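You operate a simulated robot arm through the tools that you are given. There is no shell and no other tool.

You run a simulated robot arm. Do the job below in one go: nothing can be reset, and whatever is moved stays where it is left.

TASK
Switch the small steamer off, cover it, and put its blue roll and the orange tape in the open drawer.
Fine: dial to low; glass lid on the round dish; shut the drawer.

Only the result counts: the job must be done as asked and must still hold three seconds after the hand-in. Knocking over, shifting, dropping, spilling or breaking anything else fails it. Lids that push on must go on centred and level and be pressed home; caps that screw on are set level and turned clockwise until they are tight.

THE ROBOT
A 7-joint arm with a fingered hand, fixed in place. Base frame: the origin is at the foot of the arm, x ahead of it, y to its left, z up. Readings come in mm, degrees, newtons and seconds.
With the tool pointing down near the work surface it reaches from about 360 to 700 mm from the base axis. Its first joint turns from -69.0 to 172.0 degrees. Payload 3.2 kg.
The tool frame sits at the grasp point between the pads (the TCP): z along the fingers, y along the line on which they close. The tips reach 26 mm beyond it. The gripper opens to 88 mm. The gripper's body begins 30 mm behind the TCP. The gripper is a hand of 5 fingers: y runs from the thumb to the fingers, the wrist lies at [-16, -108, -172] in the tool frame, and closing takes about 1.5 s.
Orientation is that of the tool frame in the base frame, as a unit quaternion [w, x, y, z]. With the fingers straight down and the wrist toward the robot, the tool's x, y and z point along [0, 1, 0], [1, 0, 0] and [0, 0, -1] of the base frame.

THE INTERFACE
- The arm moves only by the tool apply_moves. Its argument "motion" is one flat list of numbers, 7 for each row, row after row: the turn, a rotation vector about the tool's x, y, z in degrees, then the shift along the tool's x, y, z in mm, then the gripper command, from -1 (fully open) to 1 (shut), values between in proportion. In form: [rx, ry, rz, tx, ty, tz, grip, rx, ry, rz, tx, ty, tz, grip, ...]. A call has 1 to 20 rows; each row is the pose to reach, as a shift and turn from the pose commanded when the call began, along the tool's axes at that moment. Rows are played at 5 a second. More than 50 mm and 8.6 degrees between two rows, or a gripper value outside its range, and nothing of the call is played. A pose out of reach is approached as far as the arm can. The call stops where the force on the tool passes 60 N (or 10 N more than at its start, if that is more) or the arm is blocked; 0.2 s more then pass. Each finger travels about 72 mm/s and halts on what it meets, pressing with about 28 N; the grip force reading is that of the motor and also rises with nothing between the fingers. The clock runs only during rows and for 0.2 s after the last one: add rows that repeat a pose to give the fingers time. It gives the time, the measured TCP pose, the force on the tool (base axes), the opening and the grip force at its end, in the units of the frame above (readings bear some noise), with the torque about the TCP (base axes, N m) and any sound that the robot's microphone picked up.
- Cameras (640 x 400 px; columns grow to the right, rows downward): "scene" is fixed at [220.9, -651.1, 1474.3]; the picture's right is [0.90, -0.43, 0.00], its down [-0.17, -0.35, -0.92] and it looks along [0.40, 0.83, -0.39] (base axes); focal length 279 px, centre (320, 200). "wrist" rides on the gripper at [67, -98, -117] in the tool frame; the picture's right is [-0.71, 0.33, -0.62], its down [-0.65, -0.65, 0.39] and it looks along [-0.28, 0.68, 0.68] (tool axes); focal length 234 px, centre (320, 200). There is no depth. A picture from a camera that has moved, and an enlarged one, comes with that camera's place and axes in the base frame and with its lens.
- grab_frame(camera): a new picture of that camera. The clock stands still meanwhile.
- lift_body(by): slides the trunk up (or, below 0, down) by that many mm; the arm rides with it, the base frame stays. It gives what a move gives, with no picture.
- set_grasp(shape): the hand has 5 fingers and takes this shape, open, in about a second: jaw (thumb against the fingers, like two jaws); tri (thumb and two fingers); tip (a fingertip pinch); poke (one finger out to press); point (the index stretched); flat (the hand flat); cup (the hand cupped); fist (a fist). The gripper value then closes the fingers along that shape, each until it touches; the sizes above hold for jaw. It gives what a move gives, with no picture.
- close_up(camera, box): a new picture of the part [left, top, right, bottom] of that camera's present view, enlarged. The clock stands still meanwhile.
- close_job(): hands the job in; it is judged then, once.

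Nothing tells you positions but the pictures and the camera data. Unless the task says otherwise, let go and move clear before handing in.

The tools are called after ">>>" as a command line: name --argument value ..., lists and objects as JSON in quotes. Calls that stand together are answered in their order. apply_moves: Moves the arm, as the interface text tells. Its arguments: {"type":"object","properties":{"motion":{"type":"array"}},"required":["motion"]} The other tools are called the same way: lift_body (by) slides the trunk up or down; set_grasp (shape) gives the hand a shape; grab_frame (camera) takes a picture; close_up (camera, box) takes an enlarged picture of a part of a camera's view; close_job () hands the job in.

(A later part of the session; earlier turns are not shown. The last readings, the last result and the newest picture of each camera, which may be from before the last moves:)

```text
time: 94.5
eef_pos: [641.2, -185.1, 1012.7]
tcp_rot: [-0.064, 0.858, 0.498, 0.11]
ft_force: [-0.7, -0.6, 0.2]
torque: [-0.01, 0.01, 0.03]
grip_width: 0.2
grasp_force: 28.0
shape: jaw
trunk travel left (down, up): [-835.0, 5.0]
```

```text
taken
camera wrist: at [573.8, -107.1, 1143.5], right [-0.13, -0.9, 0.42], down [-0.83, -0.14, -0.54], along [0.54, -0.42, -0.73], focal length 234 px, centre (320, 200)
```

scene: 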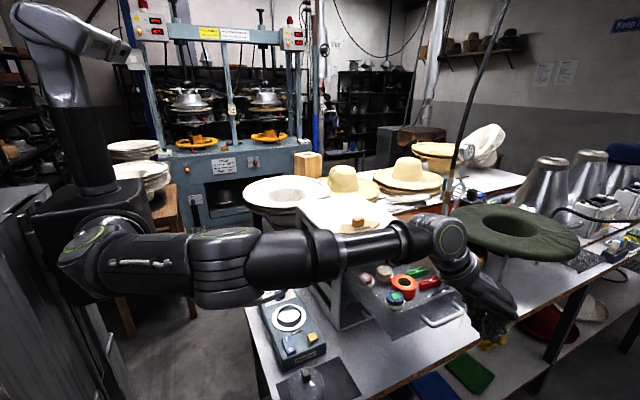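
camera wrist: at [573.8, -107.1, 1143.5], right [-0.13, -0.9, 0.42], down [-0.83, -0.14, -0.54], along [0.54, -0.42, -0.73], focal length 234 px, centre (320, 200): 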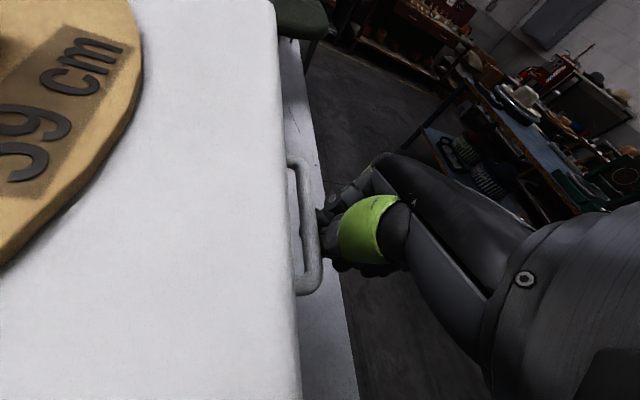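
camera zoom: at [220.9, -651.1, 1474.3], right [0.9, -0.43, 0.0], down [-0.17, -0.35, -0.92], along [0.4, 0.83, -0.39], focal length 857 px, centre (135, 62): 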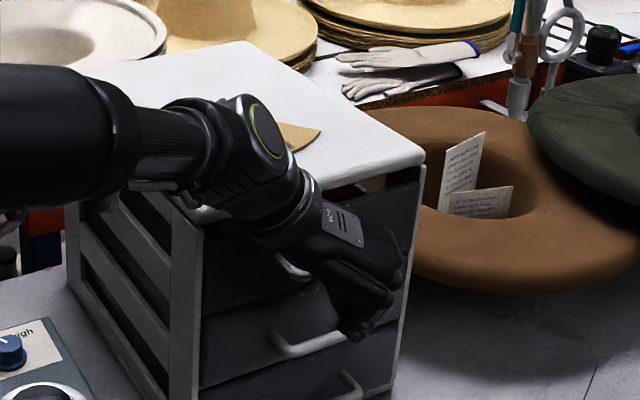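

>>> apply_moves --motion '[0, 0, 0, 2.5, -1.5, 0.7, 1, 0, 0, 0, 5, -3, 1.35, 1, 0, 0, 0, 7.5, -4.5, 2, 1, 0, 0, 0, 7.5, -4.5, 2, 1]'

>>> close_up --camera "scene" --box '[300, 180, 460, 310]'

```text
time: 95.5
eef_pos: [638.9, -182.1, 1012.5]
tcp_rot: [-0.065, 0.859, 0.495, 0.111]
ft_force: [0.9, -14.8, 1.8]
torque: [0.17, 0.02, 0.19]
grip_width: 0.3
grasp_force: 28.2
shape: jaw
trunk travel left (down, up): [-835.0, 5.0]
```

```text
3.08 times, centred on (380, 245) of scene
camera zoom: at [220.9, -651.1, 1474.3], right [0.9, -0.43, 0.0], down [-0.17, -0.35, -0.92], along [0.4, 0.83, -0.39], focal length 857 px, centre (135, 62)
```

zoom: 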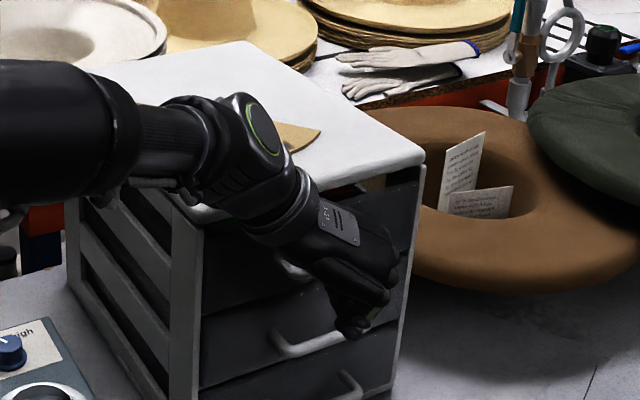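

The drawer has reached its stop: the contact is at bar height with 15 N. One slightly firmer push will confirm it, then I'll back off.

>>> apply_moves --motion '[0, 0, 0, 2.1, -1.2, 0.6, 1, 0, 0, 0, 3.4, -2, 0.9, 1, 0, 0, 0, 3.4, -2, 0.9, 1]'

```text
time: 96.3
eef_pos: [639.7, -179.7, 1013.4]
tcp_rot: [-0.066, 0.859, 0.495, 0.112]
ft_force: [-0.1, -26.5, 3.6]
torque: [0.32, 0.01, 0.25]
grip_width: 0.0
grasp_force: 27.5
shape: jaw
trunk travel left (down, up): [-835.0, 5.0]
```

The drawer is firmly shut. I'll back away straight in -y.

>>> apply_moves --motion '[0, 0, 0, -8.4, 5, -2.2, 1, 0, 0, 0, -25, 14.9, -6.7, 1, 0, 0, 0, -42, 24.8, -11.2, 1, 0, 0, 0, -59, 34.8, -15.7, 1, 0, 0, 0, -59, 34.8, -15.7, 1]'

>>> grab_frame --camera "wrist"

>>> grab_frame --camera "scene"

```text
time: 97.5
eef_pos: [640.6, -242.4, 1012.9]
tcp_rot: [-0.065, 0.858, 0.498, 0.109]
ft_force: [0.2, 0.0, -1.2]
torque: [0.03, 0.01, -0.02]
grip_width: 0.3
grasp_force: 28.0
shape: jaw
trunk travel left (down, up): [-835.0, 5.0]
```

```text
taken
camera wrist: at [573.8, -165.5, 1143.1], right [-0.13, -0.9, 0.42], down [-0.83, -0.14, -0.54], along [0.54, -0.42, -0.73], focal length 234 px, centre (320, 200)
```

wrist: 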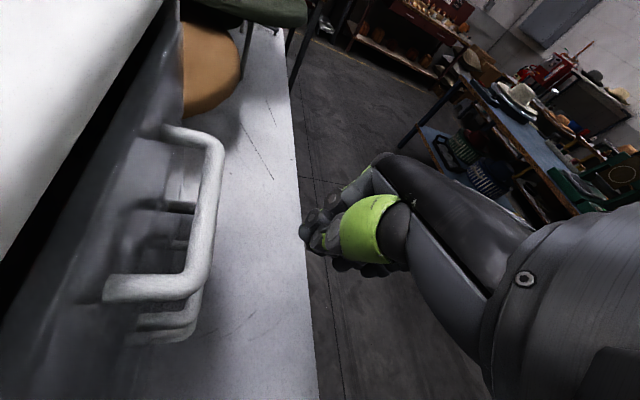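

```text
taken
```

scene: 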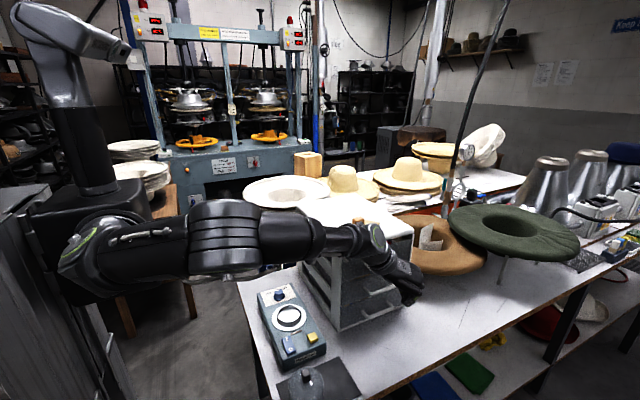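

The drawer is closed. Now for the glass lid: I'll retreat towards the robot and level the hand.

>>> apply_moves --motion '[0, -3, 0, -8.8, -25, -16.2, 1, 0, -6, 0, -17.6, -50, -32.4, 0.6, 0, -9, 0, -26.3, -75, -48.7, 0.2, 0, -12, 0, -35, -100, -65, -0.2, 0, -15, 0, -43.9, -125, -81, -0.6, 0, -15, 0, -43.9, -125, -81, -0.6]'

>>> grab_frame --camera "scene"

```text
time: 98.9
eef_pos: [500.6, -234.3, 1082.3]
tcp_rot: [0.0, 0.865, 0.502, -0.004]
ft_force: [-0.5, -1.1, 0.3]
torque: [0.0, 0.03, -0.03]
grip_width: 70.0
grasp_force: 0.0
shape: jaw
trunk travel left (down, up): [-835.0, 5.0]
```

```text
taken
```

scene: 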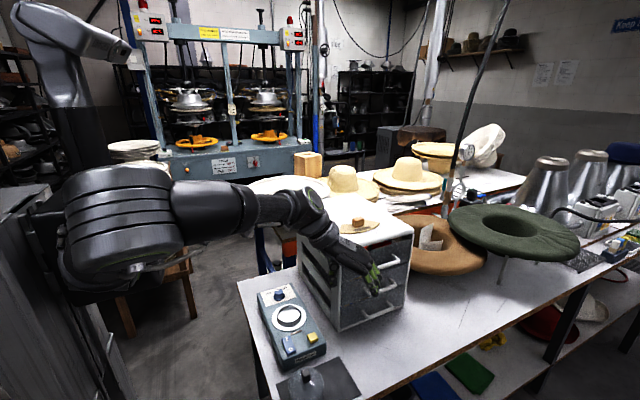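

>>> apply_moves --motion '[0, 0, -4, -1, -19, -25, -0.6, 0, 0, -8, -2, -39, -50, -0.8, 0, 0, -12, -4, -58, -75, -1, 0, 0, -16, -5, -78, -100, -1, 0, 0, -16, -5, -78, -100, -1]'

>>> grab_frame --camera "scene"

```text
time: 100.1
eef_pos: [432.0, -199.5, 1184.0]
tcp_rot: [-0.001, 0.786, 0.618, -0.004]
ft_force: [1.1, 0.1, -0.3]
torque: [-0.03, -0.02, 0.03]
grip_width: 87.6
grasp_force: 0.0
shape: jaw
trunk travel left (down, up): [-835.0, 5.0]
```

```text
taken
```

scene: 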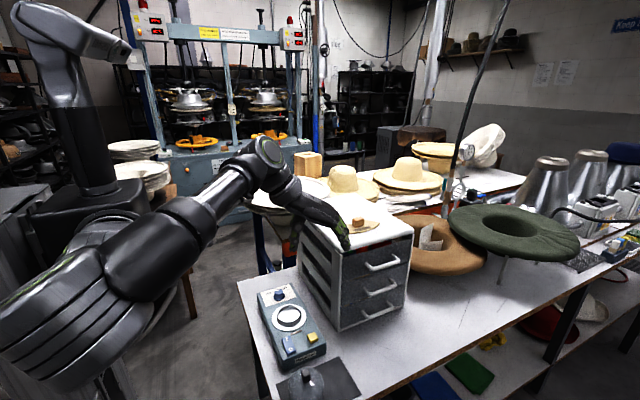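

>>> apply_moves --motion '[0, 0, -4, 3, -5, -30, -1, 0, 0, -8, 6, -10, -60, -1, 0, 0, -12, 9, -15, -90, -1, 0, 0, -14, 12, -20, -120, -1, 0, 0, -14, 12, -20, -120, -1]'

>>> lift_body --by -250

>>> grab_frame --camera "scene"

```text
time: 101.3
eef_pos: [416.9, -183.9, 1301.8]
tcp_rot: [0.0, 0.705, 0.709, -0.002]
ft_force: [-0.5, -0.4, -0.3]
torque: [0.01, 0.02, 0.0]
grip_width: 87.8
grasp_force: 0.0
shape: jaw
trunk travel left (down, up): [-835.0, 5.0]
```

```text
time: 103.8
eef_pos: [417.3, -182.8, 1051.2]
tcp_rot: [0.0, 0.705, 0.709, -0.003]
ft_force: [0.0, 0.0, 0.0]
torque: [0.01, 0.01, 0.02]
grip_width: 87.4
grasp_force: 0.1
shape: jaw
trunk travel left (down, up): [-585.0, 255.0]
```

```text
taken
```

scene: 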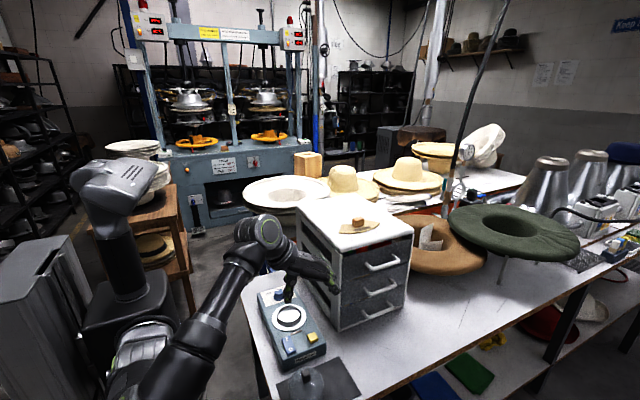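

>>> apply_moves --motion '[0, 0, 0, -17, -10, -25, -1, 0, 0, 0, -34, -20, -50, -1, 0, 0, 0, -51, -31, -75, -1, 0, 0, 0, -67, -41, -100, -1, 0, 0, 0, -67, -41, -100, -1]'

>>> grab_frame --camera "scene"

>>> grab_frame --camera "wrist"

```text
time: 105.0
eef_pos: [380.4, -248.5, 1152.6]
tcp_rot: [-0.001, 0.705, 0.71, -0.002]
ft_force: [0.5, -0.4, -0.1]
torque: [-0.03, -0.01, 0.02]
grip_width: 87.6
grasp_force: 0.0
shape: jaw
trunk travel left (down, up): [-585.0, 255.0]
```

```text
taken
```

scene: 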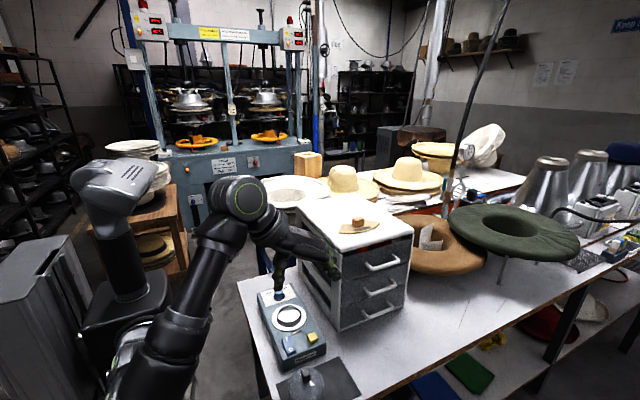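

```text
taken
camera wrist: at [282.7, -183.0, 1268.0], right [0.34, -0.7, 0.63], down [-0.65, -0.65, -0.38], along [0.68, -0.28, -0.68], focal length 234 px, centre (320, 200)
```

wrist: 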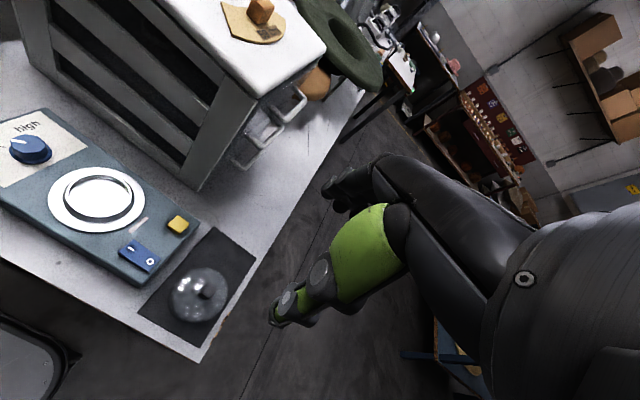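

>>> close_up --camera "wrist" --box '[120, 210, 270, 370]'

>>> close_up --camera "scene" --box '[270, 345, 360, 400]'

>>> close_up --camera "wrist" --box '[20, 130, 180, 270]'

>>> close_up --camera "scene" --box '[250, 280, 340, 370]'

```text
2.50 times, centred on (195, 290) of wrist
camera zoom: at [282.7, -183.0, 1268.0], right [0.34, -0.7, 0.63], down [-0.65, -0.65, -0.38], along [0.68, -0.28, -0.68], focal length 585 px, centre (632, -25)
```

zoom: 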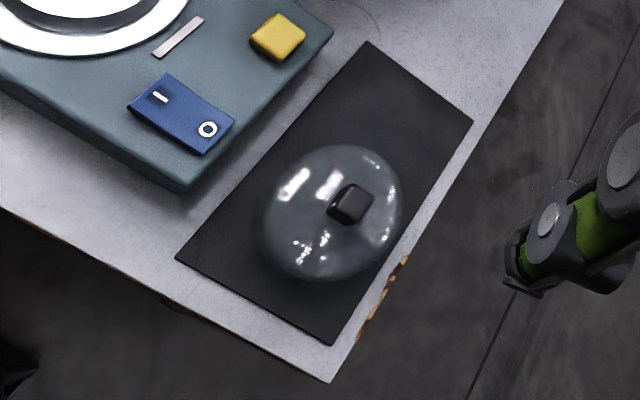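

```text
7.11 times, centred on (315, 372) of scene
camera zoom: at [220.9, -651.1, 1474.3], right [0.9, -0.43, 0.0], down [-0.17, -0.35, -0.92], along [0.4, 0.83, -0.39], focal length 1981 px, centre (356, -1027)
```

zoom: 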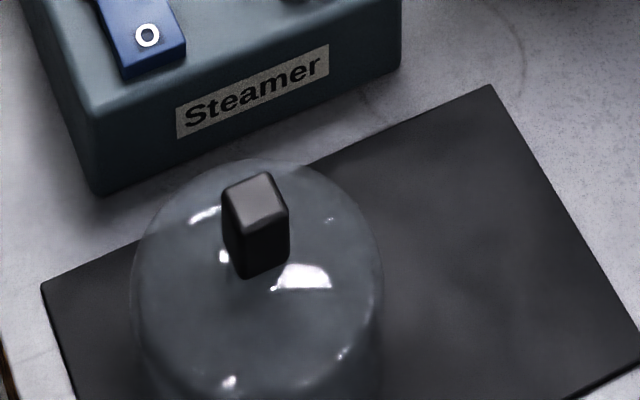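

```text
2.86 times, centred on (100, 200) of wrist
camera zoom: at [282.7, -183.0, 1268.0], right [0.34, -0.7, 0.63], down [-0.65, -0.65, -0.38], along [0.68, -0.28, -0.68], focal length 669 px, centre (949, 200)
```

zoom: 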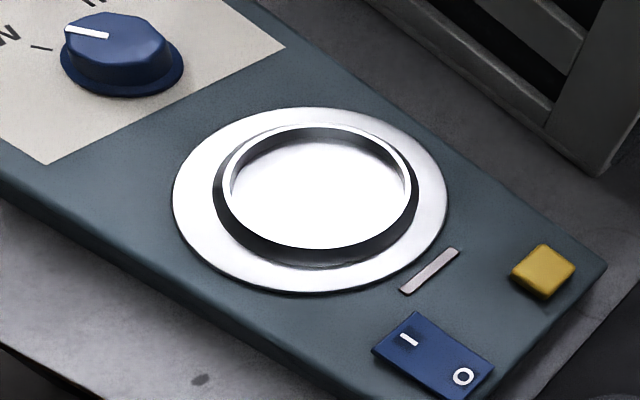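

```text
4.44 times, centred on (295, 325) of scene
camera zoom: at [220.9, -651.1, 1474.3], right [0.9, -0.43, 0.0], down [-0.17, -0.35, -0.92], along [0.4, 0.83, -0.39], focal length 1238 px, centre (431, -356)
```

zoom: 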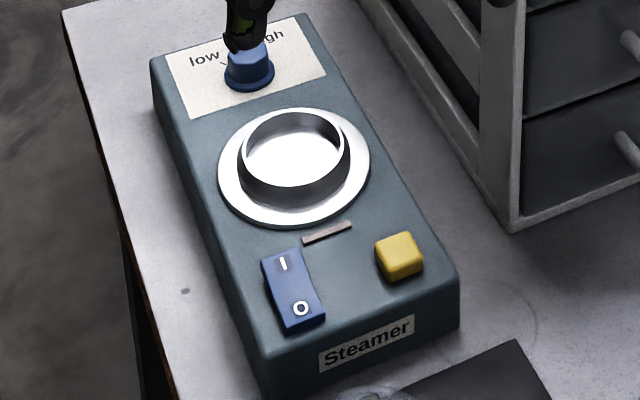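

>>> close_up --camera "wrist" --box '[170, 255, 230, 325]'

>>> close_up --camera "scene" --box '[282, 362, 334, 400]'

```text
5.71 times, centred on (200, 290) of wrist
camera zoom: at [282.7, -183.0, 1268.0], right [0.34, -0.7, 0.63], down [-0.65, -0.65, -0.38], along [0.68, -0.28, -0.68], focal length 1338 px, centre (1006, -314)
```

zoom: 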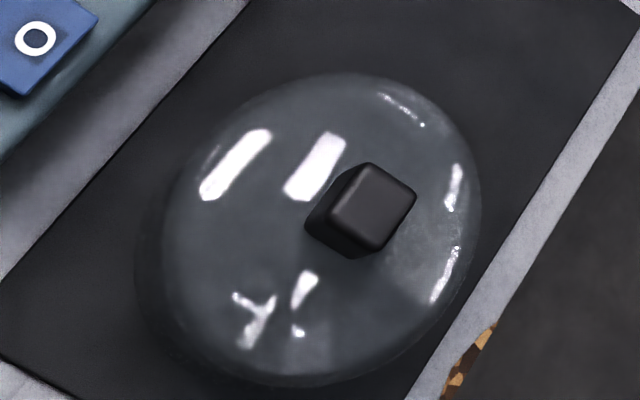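

```text
10.53 times, centred on (308, 381) of scene
camera zoom: at [220.9, -651.1, 1474.3], right [0.9, -0.43, 0.0], down [-0.17, -0.35, -0.92], along [0.4, 0.83, -0.39], focal length 2932 px, centre (446, -1705)
```

zoom: 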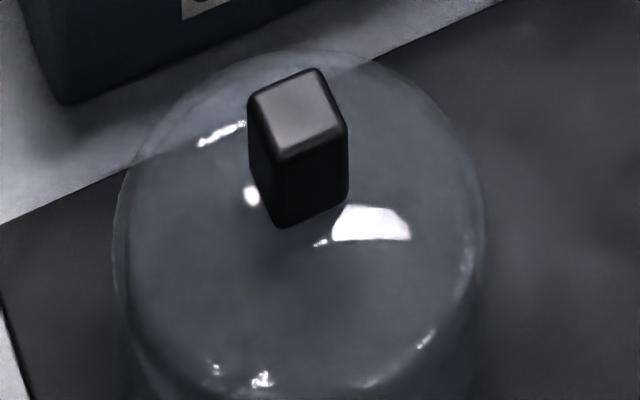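

The knob is square to the axes, about 16×14×22 mm, with its top at z≈870 near (376.5, -250). I'll lower the trunk to just above it.

>>> lift_body --by -225

>>> grab_frame --camera "wrist"

>>> close_up --camera "scene" --box '[260, 320, 350, 400]'

```text
time: 107.4
eef_pos: [379.8, -249.2, 926.3]
tcp_rot: [0.0, 0.705, 0.71, -0.002]
ft_force: [-0.1, -0.2, 0.3]
torque: [-0.03, 0.03, 0.01]
grip_width: 87.7
grasp_force: 0.0
shape: jaw
trunk travel left (down, up): [-360.0, 480.0]
```

```text
taken
camera wrist: at [282.6, -182.8, 1042.8], right [0.34, -0.7, 0.63], down [-0.65, -0.65, -0.38], along [0.68, -0.28, -0.68], focal length 234 px, centre (320, 200)
```

wrist: 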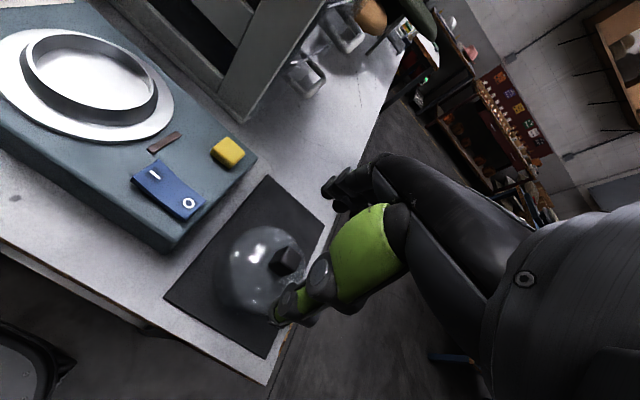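

```text
5.00 times, centred on (305, 360) of scene
camera zoom: at [220.9, -651.1, 1474.3], right [0.9, -0.43, 0.0], down [-0.17, -0.35, -0.92], along [0.4, 0.83, -0.39], focal length 1393 px, centre (395, -600)
```

zoom: 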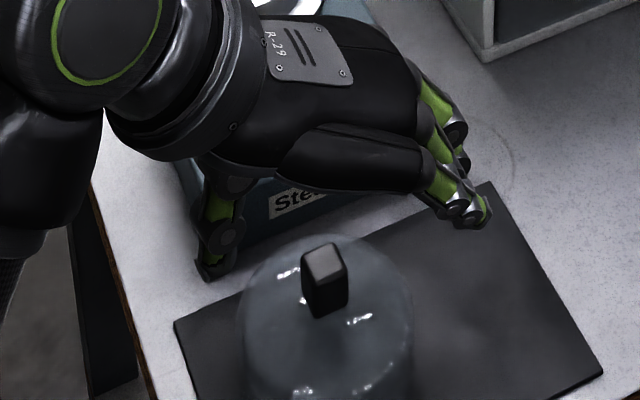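

>>> close_up --camera "wrist" --box '[210, 200, 330, 330]'

```text
3.08 times, centred on (270, 265) of wrist
camera zoom: at [282.6, -182.8, 1042.8], right [0.34, -0.7, 0.63], down [-0.65, -0.65, -0.38], along [0.68, -0.28, -0.68], focal length 720 px, centre (474, 0)
```

zoom: 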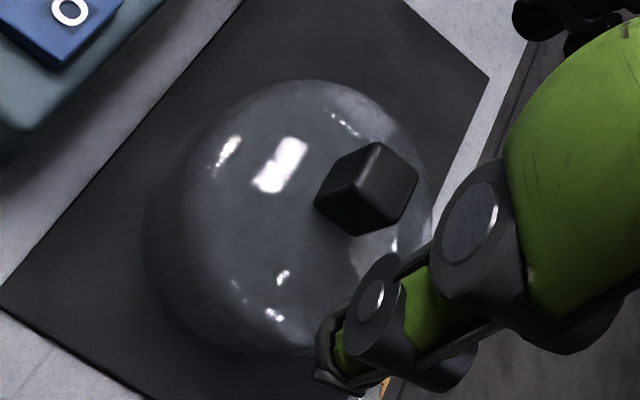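

>>> apply_moves --motion '[0, 0, 0, -1, -2, 15, -1, 0, 0, 0, -2.5, -4.5, 30, -1, 0, 0, 0, -2.5, -4.5, 40, -1, 0, 0, 0, -2.5, -4.5, 40, -1]'

>>> close_up --camera "scene" --box '[265, 335, 345, 400]'

>>> close_up --camera "wrist" --box '[210, 170, 350, 320]'

```text
time: 108.4
eef_pos: [374.4, -251.4, 887.4]
tcp_rot: [0.0, 0.705, 0.709, -0.003]
ft_force: [0.4, 0.1, 0.0]
torque: [-0.03, -0.01, -0.01]
grip_width: 87.9
grasp_force: 0.0
shape: jaw
trunk travel left (down, up): [-360.0, 480.0]
```

```text
6.15 times, centred on (305, 368) of scene
camera zoom: at [220.9, -651.1, 1474.3], right [0.9, -0.43, 0.0], down [-0.17, -0.35, -0.92], along [0.4, 0.83, -0.39], focal length 1714 px, centre (412, -831)
```

zoom: 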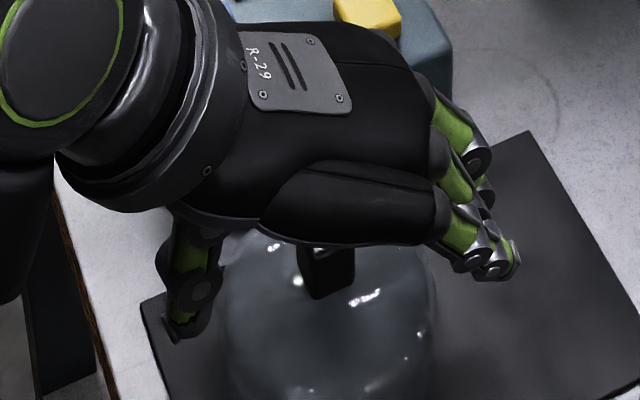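

```text
2.67 times, centred on (280, 245) of wrist
camera zoom: at [277.9, -185.3, 1002.9], right [0.34, -0.7, 0.63], down [-0.65, -0.65, -0.38], along [0.68, -0.28, -0.68], focal length 624 px, centre (427, 80)
```

zoom: 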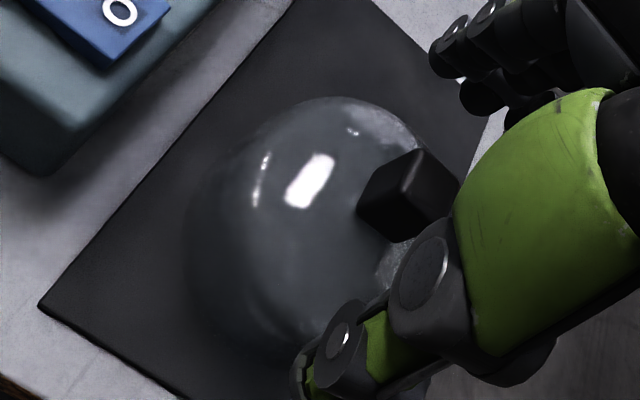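

>>> apply_moves --motion '[0, 0, 0, 0, 0, 4, -0.7, 0, 0, 0, 0, 0, 4, -0.3, 0, 0, 0, 0, 0, 4, 0.1, 0, 0, 0, 0, 0, 4, 0.4, 0, 0, 0, 0, 0, 4, 0.7, 0, 0, 0, 0, 0, 4, 1, 0, 0, 0, 0, 0, 4, 1, 0, 0, 0, 0, 0, 4, 1, 0, 0, 0, 0, 0, 4, 1]'

>>> close_up --camera "scene" --box '[265, 335, 345, 400]'

>>> close_up --camera "wrist" --box '[210, 170, 350, 320]'

```text
time: 110.4
eef_pos: [375.1, -251.8, 881.6]
tcp_rot: [0.001, 0.705, 0.709, -0.001]
ft_force: [-0.8, -1.5, 3.0]
torque: [-0.12, -0.15, -0.05]
grip_width: 12.9
grasp_force: 27.8
shape: jaw
trunk travel left (down, up): [-360.0, 480.0]
```

```text
6.15 times, centred on (305, 368) of scene
camera zoom: at [220.9, -651.1, 1474.3], right [0.9, -0.43, 0.0], down [-0.17, -0.35, -0.92], along [0.4, 0.83, -0.39], focal length 1714 px, centre (412, -831)
```

zoom: 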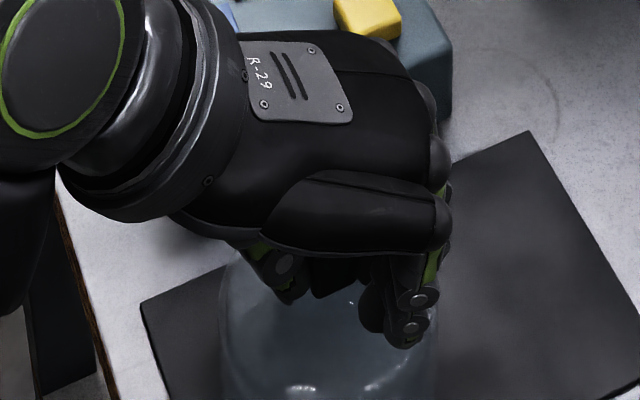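

```text
2.67 times, centred on (280, 245) of wrist
camera zoom: at [278.0, -185.4, 998.4], right [0.34, -0.7, 0.63], down [-0.65, -0.65, -0.38], along [0.68, -0.28, -0.68], focal length 624 px, centre (427, 80)
```

zoom: 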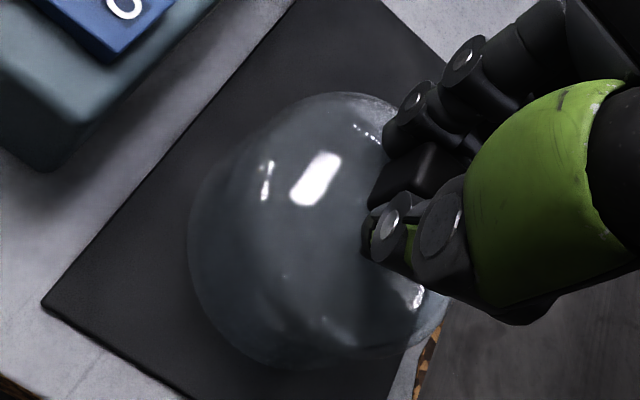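

The knob is gripped (opening about 13 mm). I'll lift gently and check that the lid stays level.

>>> apply_moves --motion '[0, 0, 0, 0, 0, -4, 1, 0, 0, 0, 0, 0, -10, 1, 0, 0, 0, 0, 0, -25, 1, 0, 0, 0, 0, 0, -45, 1, 0, 0, 0, 0, 0, -45, 1]'

>>> close_up --camera "scene" --box '[255, 310, 355, 400]'

>>> close_up --camera "wrist" --box '[210, 170, 350, 320]'

```text
time: 111.6
eef_pos: [375.5, -250.4, 926.7]
tcp_rot: [0.0, 0.705, 0.709, -0.003]
ft_force: [0.0, 0.4, 0.0]
torque: [-0.01, 0.02, 0.0]
grip_width: 12.9
grasp_force: 27.8
shape: jaw
trunk travel left (down, up): [-360.0, 480.0]
```

```text
4.44 times, centred on (305, 355) of scene
camera zoom: at [220.9, -651.1, 1474.3], right [0.9, -0.43, 0.0], down [-0.17, -0.35, -0.92], along [0.4, 0.83, -0.39], focal length 1238 px, centre (387, -489)
```

zoom: 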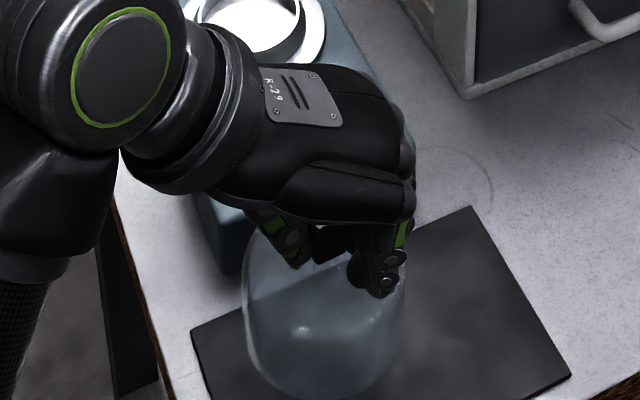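

```text
2.67 times, centred on (280, 245) of wrist
camera zoom: at [278.3, -185.0, 1043.5], right [0.34, -0.7, 0.63], down [-0.65, -0.65, -0.38], along [0.68, -0.28, -0.68], focal length 624 px, centre (427, 80)
```

zoom: 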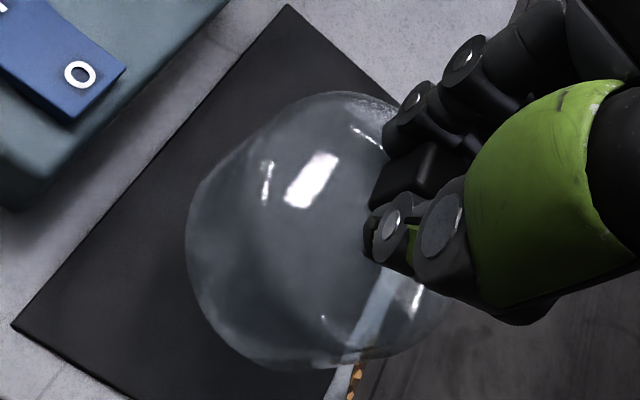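

The lid hangs level. I'll raise it and carry it over the dish.

>>> apply_moves --motion '[0, 0, 0, 0, 0, -20, 1, 0, 0, 0, 5, 1, -36, 1, 0, 0, 0, 35, 5, -38, 1, 0, 0, 0, 70, 10, -38, 1, 0, 0, 0, 105, 15, -38, 1, 0, 0, 0, 140, 20, -38, 1, 0, 0, 0, 172, 25, -38, 1, 0, 0, 0, 195, 28, -38, 1, 0, 0, 0, 195, 28, -38, 1]'

>>> close_up --camera "scene" --box '[250, 260, 340, 350]'

>>> close_up --camera "wrist" --box '[190, 150, 350, 320]'

```text
time: 113.6
eef_pos: [404.1, -52.8, 964.3]
tcp_rot: [0.0, 0.705, 0.709, -0.002]
ft_force: [1.0, -0.3, -0.9]
torque: [-0.01, 0.0, -0.01]
grip_width: 12.6
grasp_force: 27.8
shape: jaw
trunk travel left (down, up): [-360.0, 480.0]
```

```text
4.44 times, centred on (295, 305) of scene
camera zoom: at [220.9, -651.1, 1474.3], right [0.9, -0.43, 0.0], down [-0.17, -0.35, -0.92], along [0.4, 0.83, -0.39], focal length 1238 px, centre (431, -267)
```

zoom: 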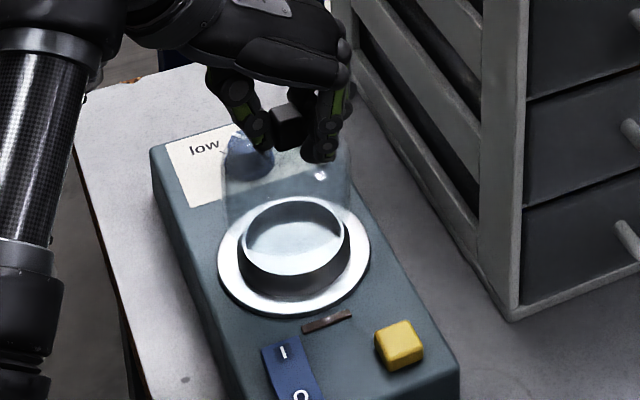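

```text
2.35 times, centred on (270, 235) of wrist
camera zoom: at [306.1, 12.6, 1082.2], right [0.34, -0.7, 0.63], down [-0.65, -0.65, -0.38], along [0.68, -0.28, -0.68], focal length 551 px, centre (438, 118)
```

zoom: 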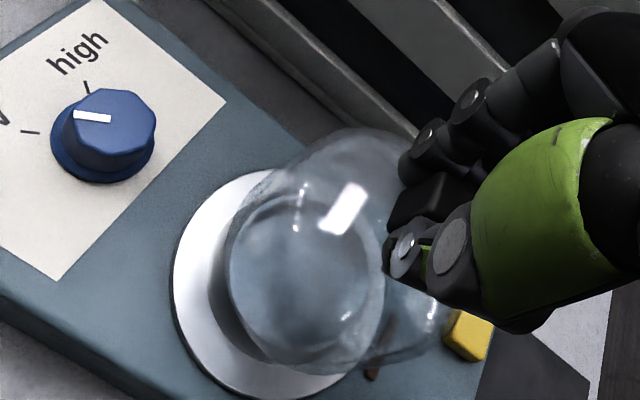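

>>> close_up --camera "scene" --box '[270, 285, 325, 335]'

>>> close_up --camera "wrist" --box '[220, 190, 320, 310]'

```text
8.00 times, centred on (298, 310) of scene
camera zoom: at [220.9, -651.1, 1474.3], right [0.9, -0.43, 0.0], down [-0.17, -0.35, -0.92], along [0.4, 0.83, -0.39], focal length 2229 px, centre (500, -680)
```

zoom: 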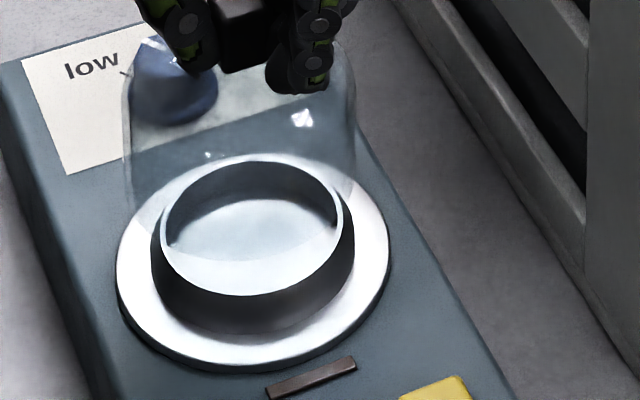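

```text
3.33 times, centred on (270, 250) of wrist
camera zoom: at [306.1, 12.6, 1082.2], right [0.34, -0.7, 0.63], down [-0.65, -0.65, -0.38], along [0.68, -0.28, -0.68], focal length 781 px, centre (487, 33)
```

zoom: 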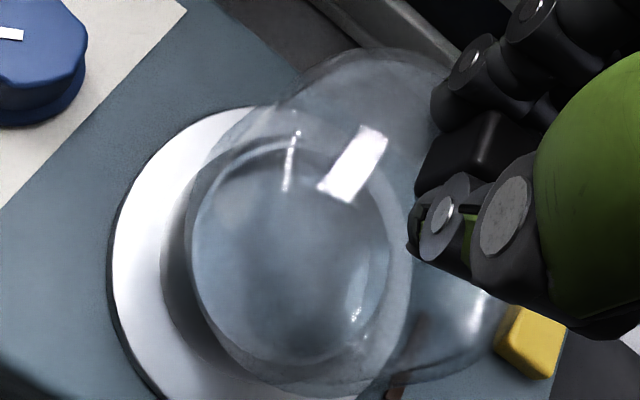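

The dish centre is near (404, -56) and the lid is about 3 mm too far in +y. I'll shift -3 mm in y, lower to just above the rim and compare again.

>>> apply_moves --motion '[0, 0, 0, -1.5, 0.2, 6, 1, 0, 0, 0, -3.2, 0.3, 12, 1, 0, 0, 0, -3.2, 0.3, 20, 1, 0, 0, 0, -3.2, 0.3, 20, 1]'

>>> close_up --camera "scene" --box '[270, 285, 325, 335]'

>>> close_up --camera "wrist" --box '[220, 190, 320, 310]'

```text
time: 114.6
eef_pos: [405.0, -56.1, 944.5]
tcp_rot: [0.0, 0.705, 0.709, -0.002]
ft_force: [0.5, 0.3, -0.9]
torque: [-0.01, -0.03, 0.01]
grip_width: 12.7
grasp_force: 27.9
shape: jaw
trunk travel left (down, up): [-360.0, 480.0]
```

```text
8.00 times, centred on (298, 310) of scene
camera zoom: at [220.9, -651.1, 1474.3], right [0.9, -0.43, 0.0], down [-0.17, -0.35, -0.92], along [0.4, 0.83, -0.39], focal length 2229 px, centre (500, -680)
```

zoom: 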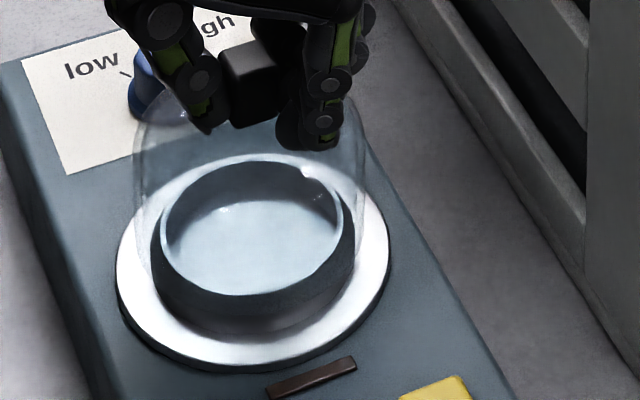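

```text
3.33 times, centred on (270, 250) of wrist
camera zoom: at [307.3, 8.2, 1061.2], right [0.34, -0.7, 0.63], down [-0.65, -0.65, -0.38], along [0.68, -0.28, -0.68], focal length 781 px, centre (487, 33)
```

zoom: 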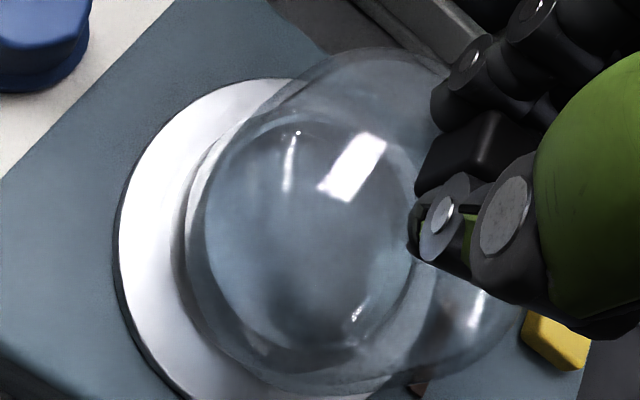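

Close: the lid is now about 1.5 mm over the other way. I'll make a small correction and check again at higher zoom.

>>> apply_moves --motion '[0, 0, 0, 1.5, -0.9, 0, 1, 0, 0, 0, 1.5, -0.9, 0, 1]'

>>> close_up --camera "scene" --box '[276, 292, 314, 326]'

>>> close_up --camera "wrist" --box '[215, 190, 315, 310]'

```text
time: 115.2
eef_pos: [403.6, -57.0, 944.9]
tcp_rot: [0.0, 0.705, 0.709, -0.002]
ft_force: [0.8, -0.3, -0.6]
torque: [0.01, 0.0, -0.01]
grip_width: 12.9
grasp_force: 28.0
shape: jaw
trunk travel left (down, up): [-360.0, 480.0]
```

```text
11.76 times, centred on (295, 309) of scene
camera zoom: at [220.9, -651.1, 1474.3], right [0.9, -0.43, 0.0], down [-0.17, -0.35, -0.92], along [0.4, 0.83, -0.39], focal length 3278 px, centre (614, -1082)
```

zoom: 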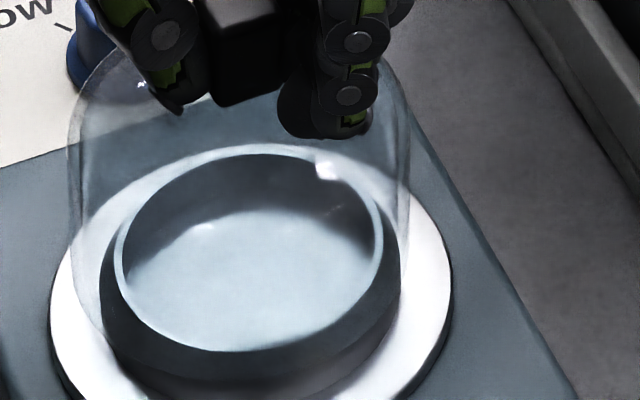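

```text
3.33 times, centred on (265, 250) of wrist
camera zoom: at [306.2, 9.1, 1061.1], right [0.34, -0.7, 0.63], down [-0.65, -0.65, -0.38], along [0.68, -0.28, -0.68], focal length 781 px, centre (503, 33)
```

zoom: 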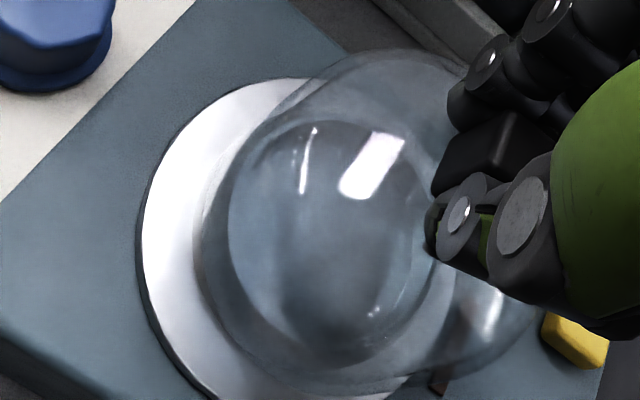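

>>> close_up --camera "wrist" --box '[228, 205, 308, 305]'

```text
4.00 times, centred on (268, 255) of wrist
camera zoom: at [306.2, 9.1, 1061.1], right [0.34, -0.7, 0.63], down [-0.65, -0.65, -0.38], along [0.68, -0.28, -0.68], focal length 937 px, centre (528, -20)
```

zoom: 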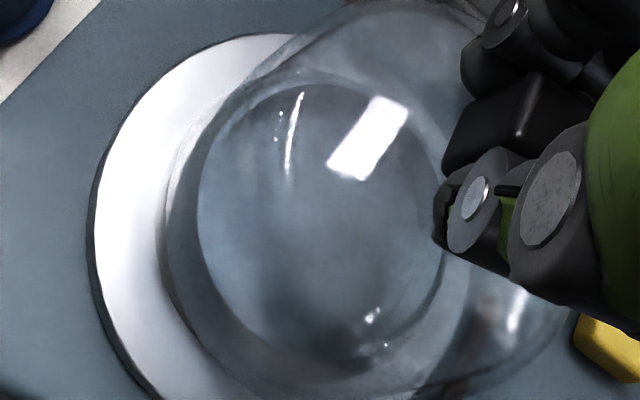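

The lid appears centred to within about 1.5 mm. I'll make the final small correction and lower in steps, watching the force.

>>> apply_moves --motion '[0, 0, 0, -0.2, 1.2, 2, 1, 0, 0, 0, -0.2, 1.2, 6, 1, 0, 0, 0, -0.2, 1.2, 9, 1, 0, 0, 0, -0.2, 1.2, 9, 1]'

>>> close_up --camera "scene" --box '[276, 292, 314, 326]'

>>> close_up --camera "wrist" --box '[228, 205, 308, 305]'

```text
time: 116.2
eef_pos: [403.7, -56.8, 935.5]
tcp_rot: [0.0, 0.705, 0.709, -0.003]
ft_force: [1.9, 0.3, 1.0]
torque: [0.05, -0.16, -0.01]
grip_width: 12.7
grasp_force: 28.3
shape: jaw
trunk travel left (down, up): [-360.0, 480.0]
```

```text
11.76 times, centred on (295, 309) of scene
camera zoom: at [220.9, -651.1, 1474.3], right [0.9, -0.43, 0.0], down [-0.17, -0.35, -0.92], along [0.4, 0.83, -0.39], focal length 3278 px, centre (614, -1082)
```

zoom: 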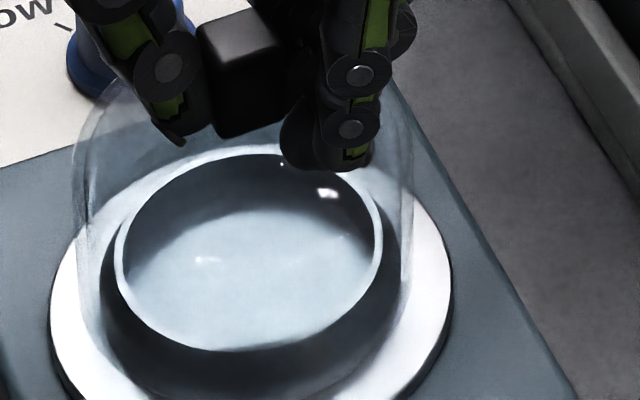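

```text
4.00 times, centred on (268, 255) of wrist
camera zoom: at [306.1, 8.6, 1052.0], right [0.34, -0.7, 0.63], down [-0.65, -0.65, -0.38], along [0.68, -0.28, -0.68], focal length 937 px, centre (528, -20)
```

zoom: 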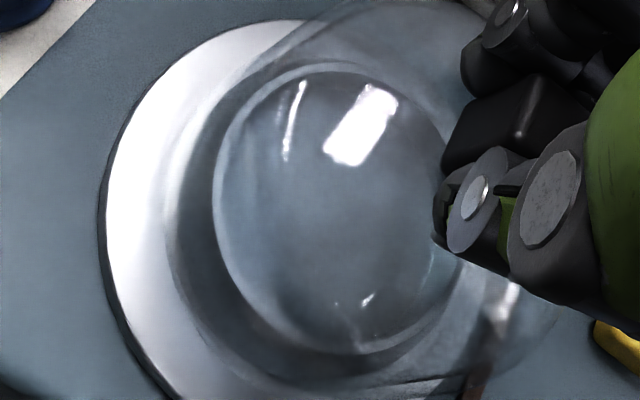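

A slight contact (about 2 N in +x at the lid's bottom) shows the lid should go a little further in +x. I'll correct that and continue down.

>>> apply_moves --motion '[0, 0, 0, 0, 1.5, -1, 1, 0, 0, 0, 0, 1.8, 1, 1, 0, 0, 0, 0, 1.8, 3, 1, 0, 0, 0, 0, 1.8, 3, 1]'

>>> close_up --camera "scene" --box '[276, 292, 314, 326]'

```text
time: 117.2
eef_pos: [404.0, -57.4, 932.7]
tcp_rot: [0.001, 0.705, 0.709, -0.003]
ft_force: [0.4, 0.8, 0.5]
torque: [0.04, -0.04, -0.02]
grip_width: 12.9
grasp_force: 28.0
shape: jaw
trunk travel left (down, up): [-360.0, 480.0]
```

```text
11.76 times, centred on (295, 309) of scene
camera zoom: at [220.9, -651.1, 1474.3], right [0.9, -0.43, 0.0], down [-0.17, -0.35, -0.92], along [0.4, 0.83, -0.39], focal length 3278 px, centre (614, -1082)
```

zoom: 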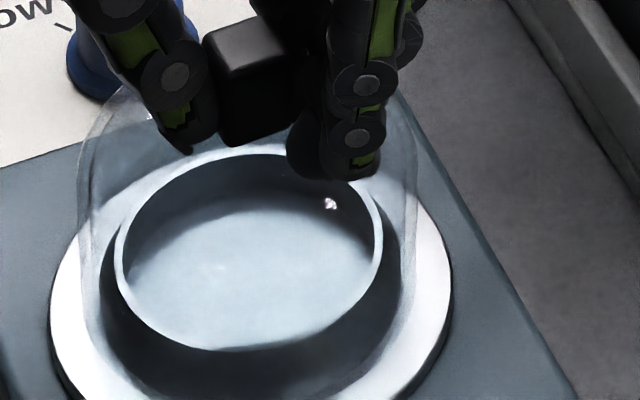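

>>> apply_moves --motion '[0, 0, 0, 0, 0, 2, 1, 0, 0, 0, 0, 0, 4, 1, 0, 0, 0, 0, 0, 4, 1]'

```text
time: 118.0
eef_pos: [405.0, -57.5, 929.3]
tcp_rot: [0.001, 0.705, 0.709, -0.001]
ft_force: [1.2, 4.3, 8.0]
torque: [0.06, -0.18, 0.06]
grip_width: 12.8
grasp_force: 27.8
shape: jaw
trunk travel left (down, up): [-360.0, 480.0]
```

>>> apply_moves --motion '[0, 0, 0, 0.8, 0.2, -0.5, 1, 0, 0, 0, 1.5, 0.4, 0, 1, 0, 0, 0, 1.5, 0.4, 1, 1, 0, 0, 0, 1.5, 0.4, 1, 1]'

>>> close_up --camera "scene" --box '[276, 292, 314, 326]'

>>> close_up --camera "wrist" --box '[228, 205, 308, 305]'

```text
time: 119.0
eef_pos: [405.4, -54.9, 927.9]
tcp_rot: [0.003, 0.705, 0.709, -0.002]
ft_force: [-0.3, 5.6, 10.6]
torque: [0.0, -0.25, 0.02]
grip_width: 12.8
grasp_force: 28.3
shape: jaw
trunk travel left (down, up): [-360.0, 480.0]
heard: snap
```

```text
11.76 times, centred on (295, 309) of scene
camera zoom: at [220.9, -651.1, 1474.3], right [0.9, -0.43, 0.0], down [-0.17, -0.35, -0.92], along [0.4, 0.83, -0.39], focal length 3278 px, centre (614, -1082)
```

zoom: 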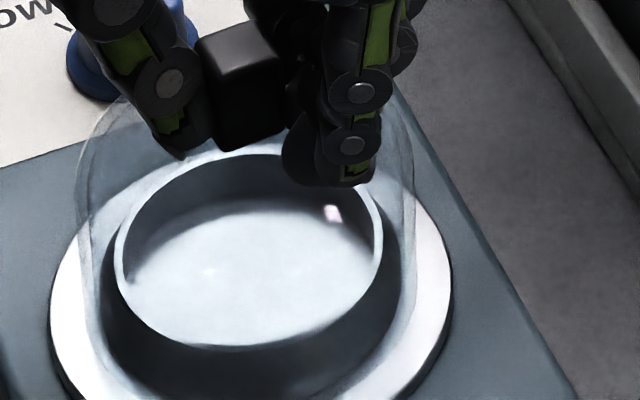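

```text
4.00 times, centred on (268, 255) of wrist
camera zoom: at [306.8, 10.9, 1044.5], right [0.34, -0.7, 0.63], down [-0.65, -0.65, -0.39], along [0.68, -0.28, -0.68], focal length 937 px, centre (528, -20)
```

zoom: 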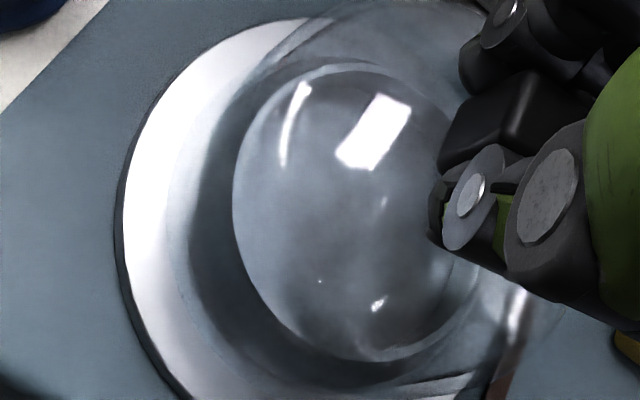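

I heard a snap: the lid has clicked onto the dish. I'll press a little more to make sure it's fully home.

>>> apply_moves --motion '[0, 0, 0, 0.8, 0, 1.5, 1, 0, 0, 0, 1, 0, 3, 1, 0, 0, 0, 1, 0, 4.5, 1, 0, 0, 0, 1, 0, 4.5, 1]'

>>> close_up --camera "scene" --box '[270, 285, 320, 330]'

```text
time: 120.0
eef_pos: [403.8, -55.3, 926.8]
tcp_rot: [0.003, 0.706, 0.708, 0.004]
ft_force: [7.8, 1.4, 42.6]
torque: [-0.16, -0.65, -0.05]
grip_width: 14.9
grasp_force: 27.7
shape: jaw
trunk travel left (down, up): [-360.0, 480.0]
```

```text
8.89 times, centred on (295, 308) of scene
camera zoom: at [220.9, -651.1, 1474.3], right [0.9, -0.43, 0.0], down [-0.17, -0.35, -0.92], along [0.4, 0.83, -0.39], focal length 2476 px, centre (542, -756)
```

zoom: 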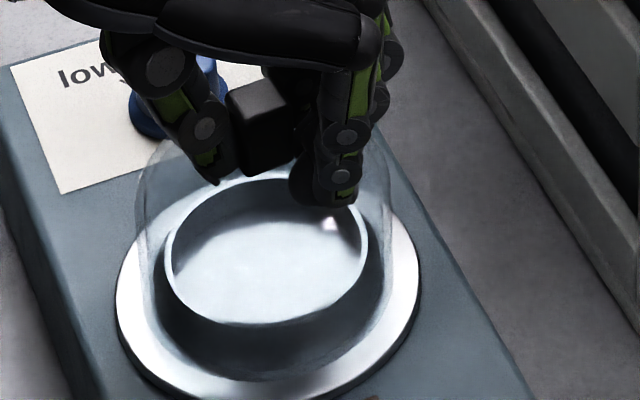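

It is firmly seated (43 N with no further travel). I'll ease the pressure, open the hand and lift away.

>>> apply_moves --motion '[0, 0, 0, -0.5, 0, -2.5, 1, 0, 0, 0, -1, 0, -4.5, 1, 0, 0, 0, -1, 0, -4.5, 1]'

```text
time: 120.8
eef_pos: [404.1, -55.7, 928.1]
tcp_rot: [0.002, 0.705, 0.709, -0.003]
ft_force: [2.1, 4.5, 21.8]
torque: [-0.01, -0.44, -0.02]
grip_width: 14.4
grasp_force: 27.8
shape: jaw
trunk travel left (down, up): [-360.0, 480.0]
```

>>> apply_moves --motion '[0, 0, 0, 0, 0, -2, 1, 0, 0, 0, 0, 0, -2.5, 0.5, 0, 0, 0, 0, 0, -2.5, 0.3, 0, 0, 0, 0, 0, -2.5, 0, 0, 0, 0, 0, 0, -2.5, -0.4, 0, 0, 0, 0, 0, -2.5, -0.7, 0, 0, 0, 0, 0, -2.5, -0.7]'

>>> close_up --camera "scene" --box '[265, 280, 325, 335]'

>>> close_up --camera "wrist" --box '[208, 165, 328, 315]'

```text
time: 122.4
eef_pos: [406.5, -54.8, 930.2]
tcp_rot: [0.0, 0.705, 0.709, -0.003]
ft_force: [-0.1, 0.5, 0.5]
torque: [0.04, -0.01, -0.02]
grip_width: 74.3
grasp_force: 0.1
shape: jaw
trunk travel left (down, up): [-360.0, 480.0]
```

```text
7.27 times, centred on (295, 308) of scene
camera zoom: at [220.9, -651.1, 1474.3], right [0.9, -0.43, 0.0], down [-0.17, -0.35, -0.92], along [0.4, 0.83, -0.39], focal length 2026 px, centre (502, -582)
```

zoom: 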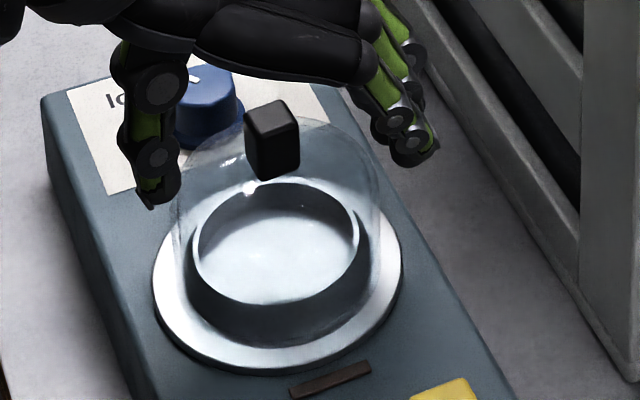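

```text
2.67 times, centred on (268, 240) of wrist
camera zoom: at [308.4, 10.7, 1046.3], right [0.34, -0.7, 0.63], down [-0.65, -0.65, -0.38], along [0.68, -0.28, -0.68], focal length 624 px, centre (459, 93)
```

zoom: 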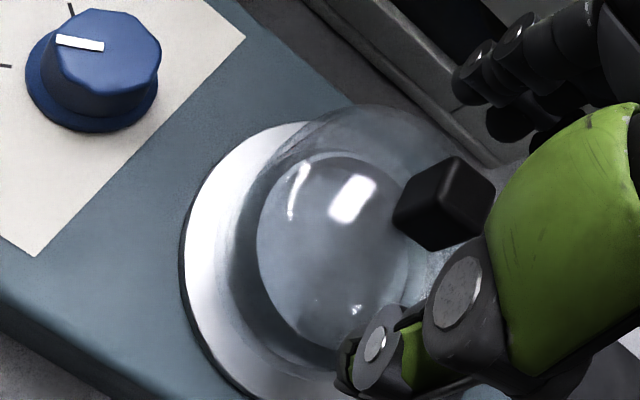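

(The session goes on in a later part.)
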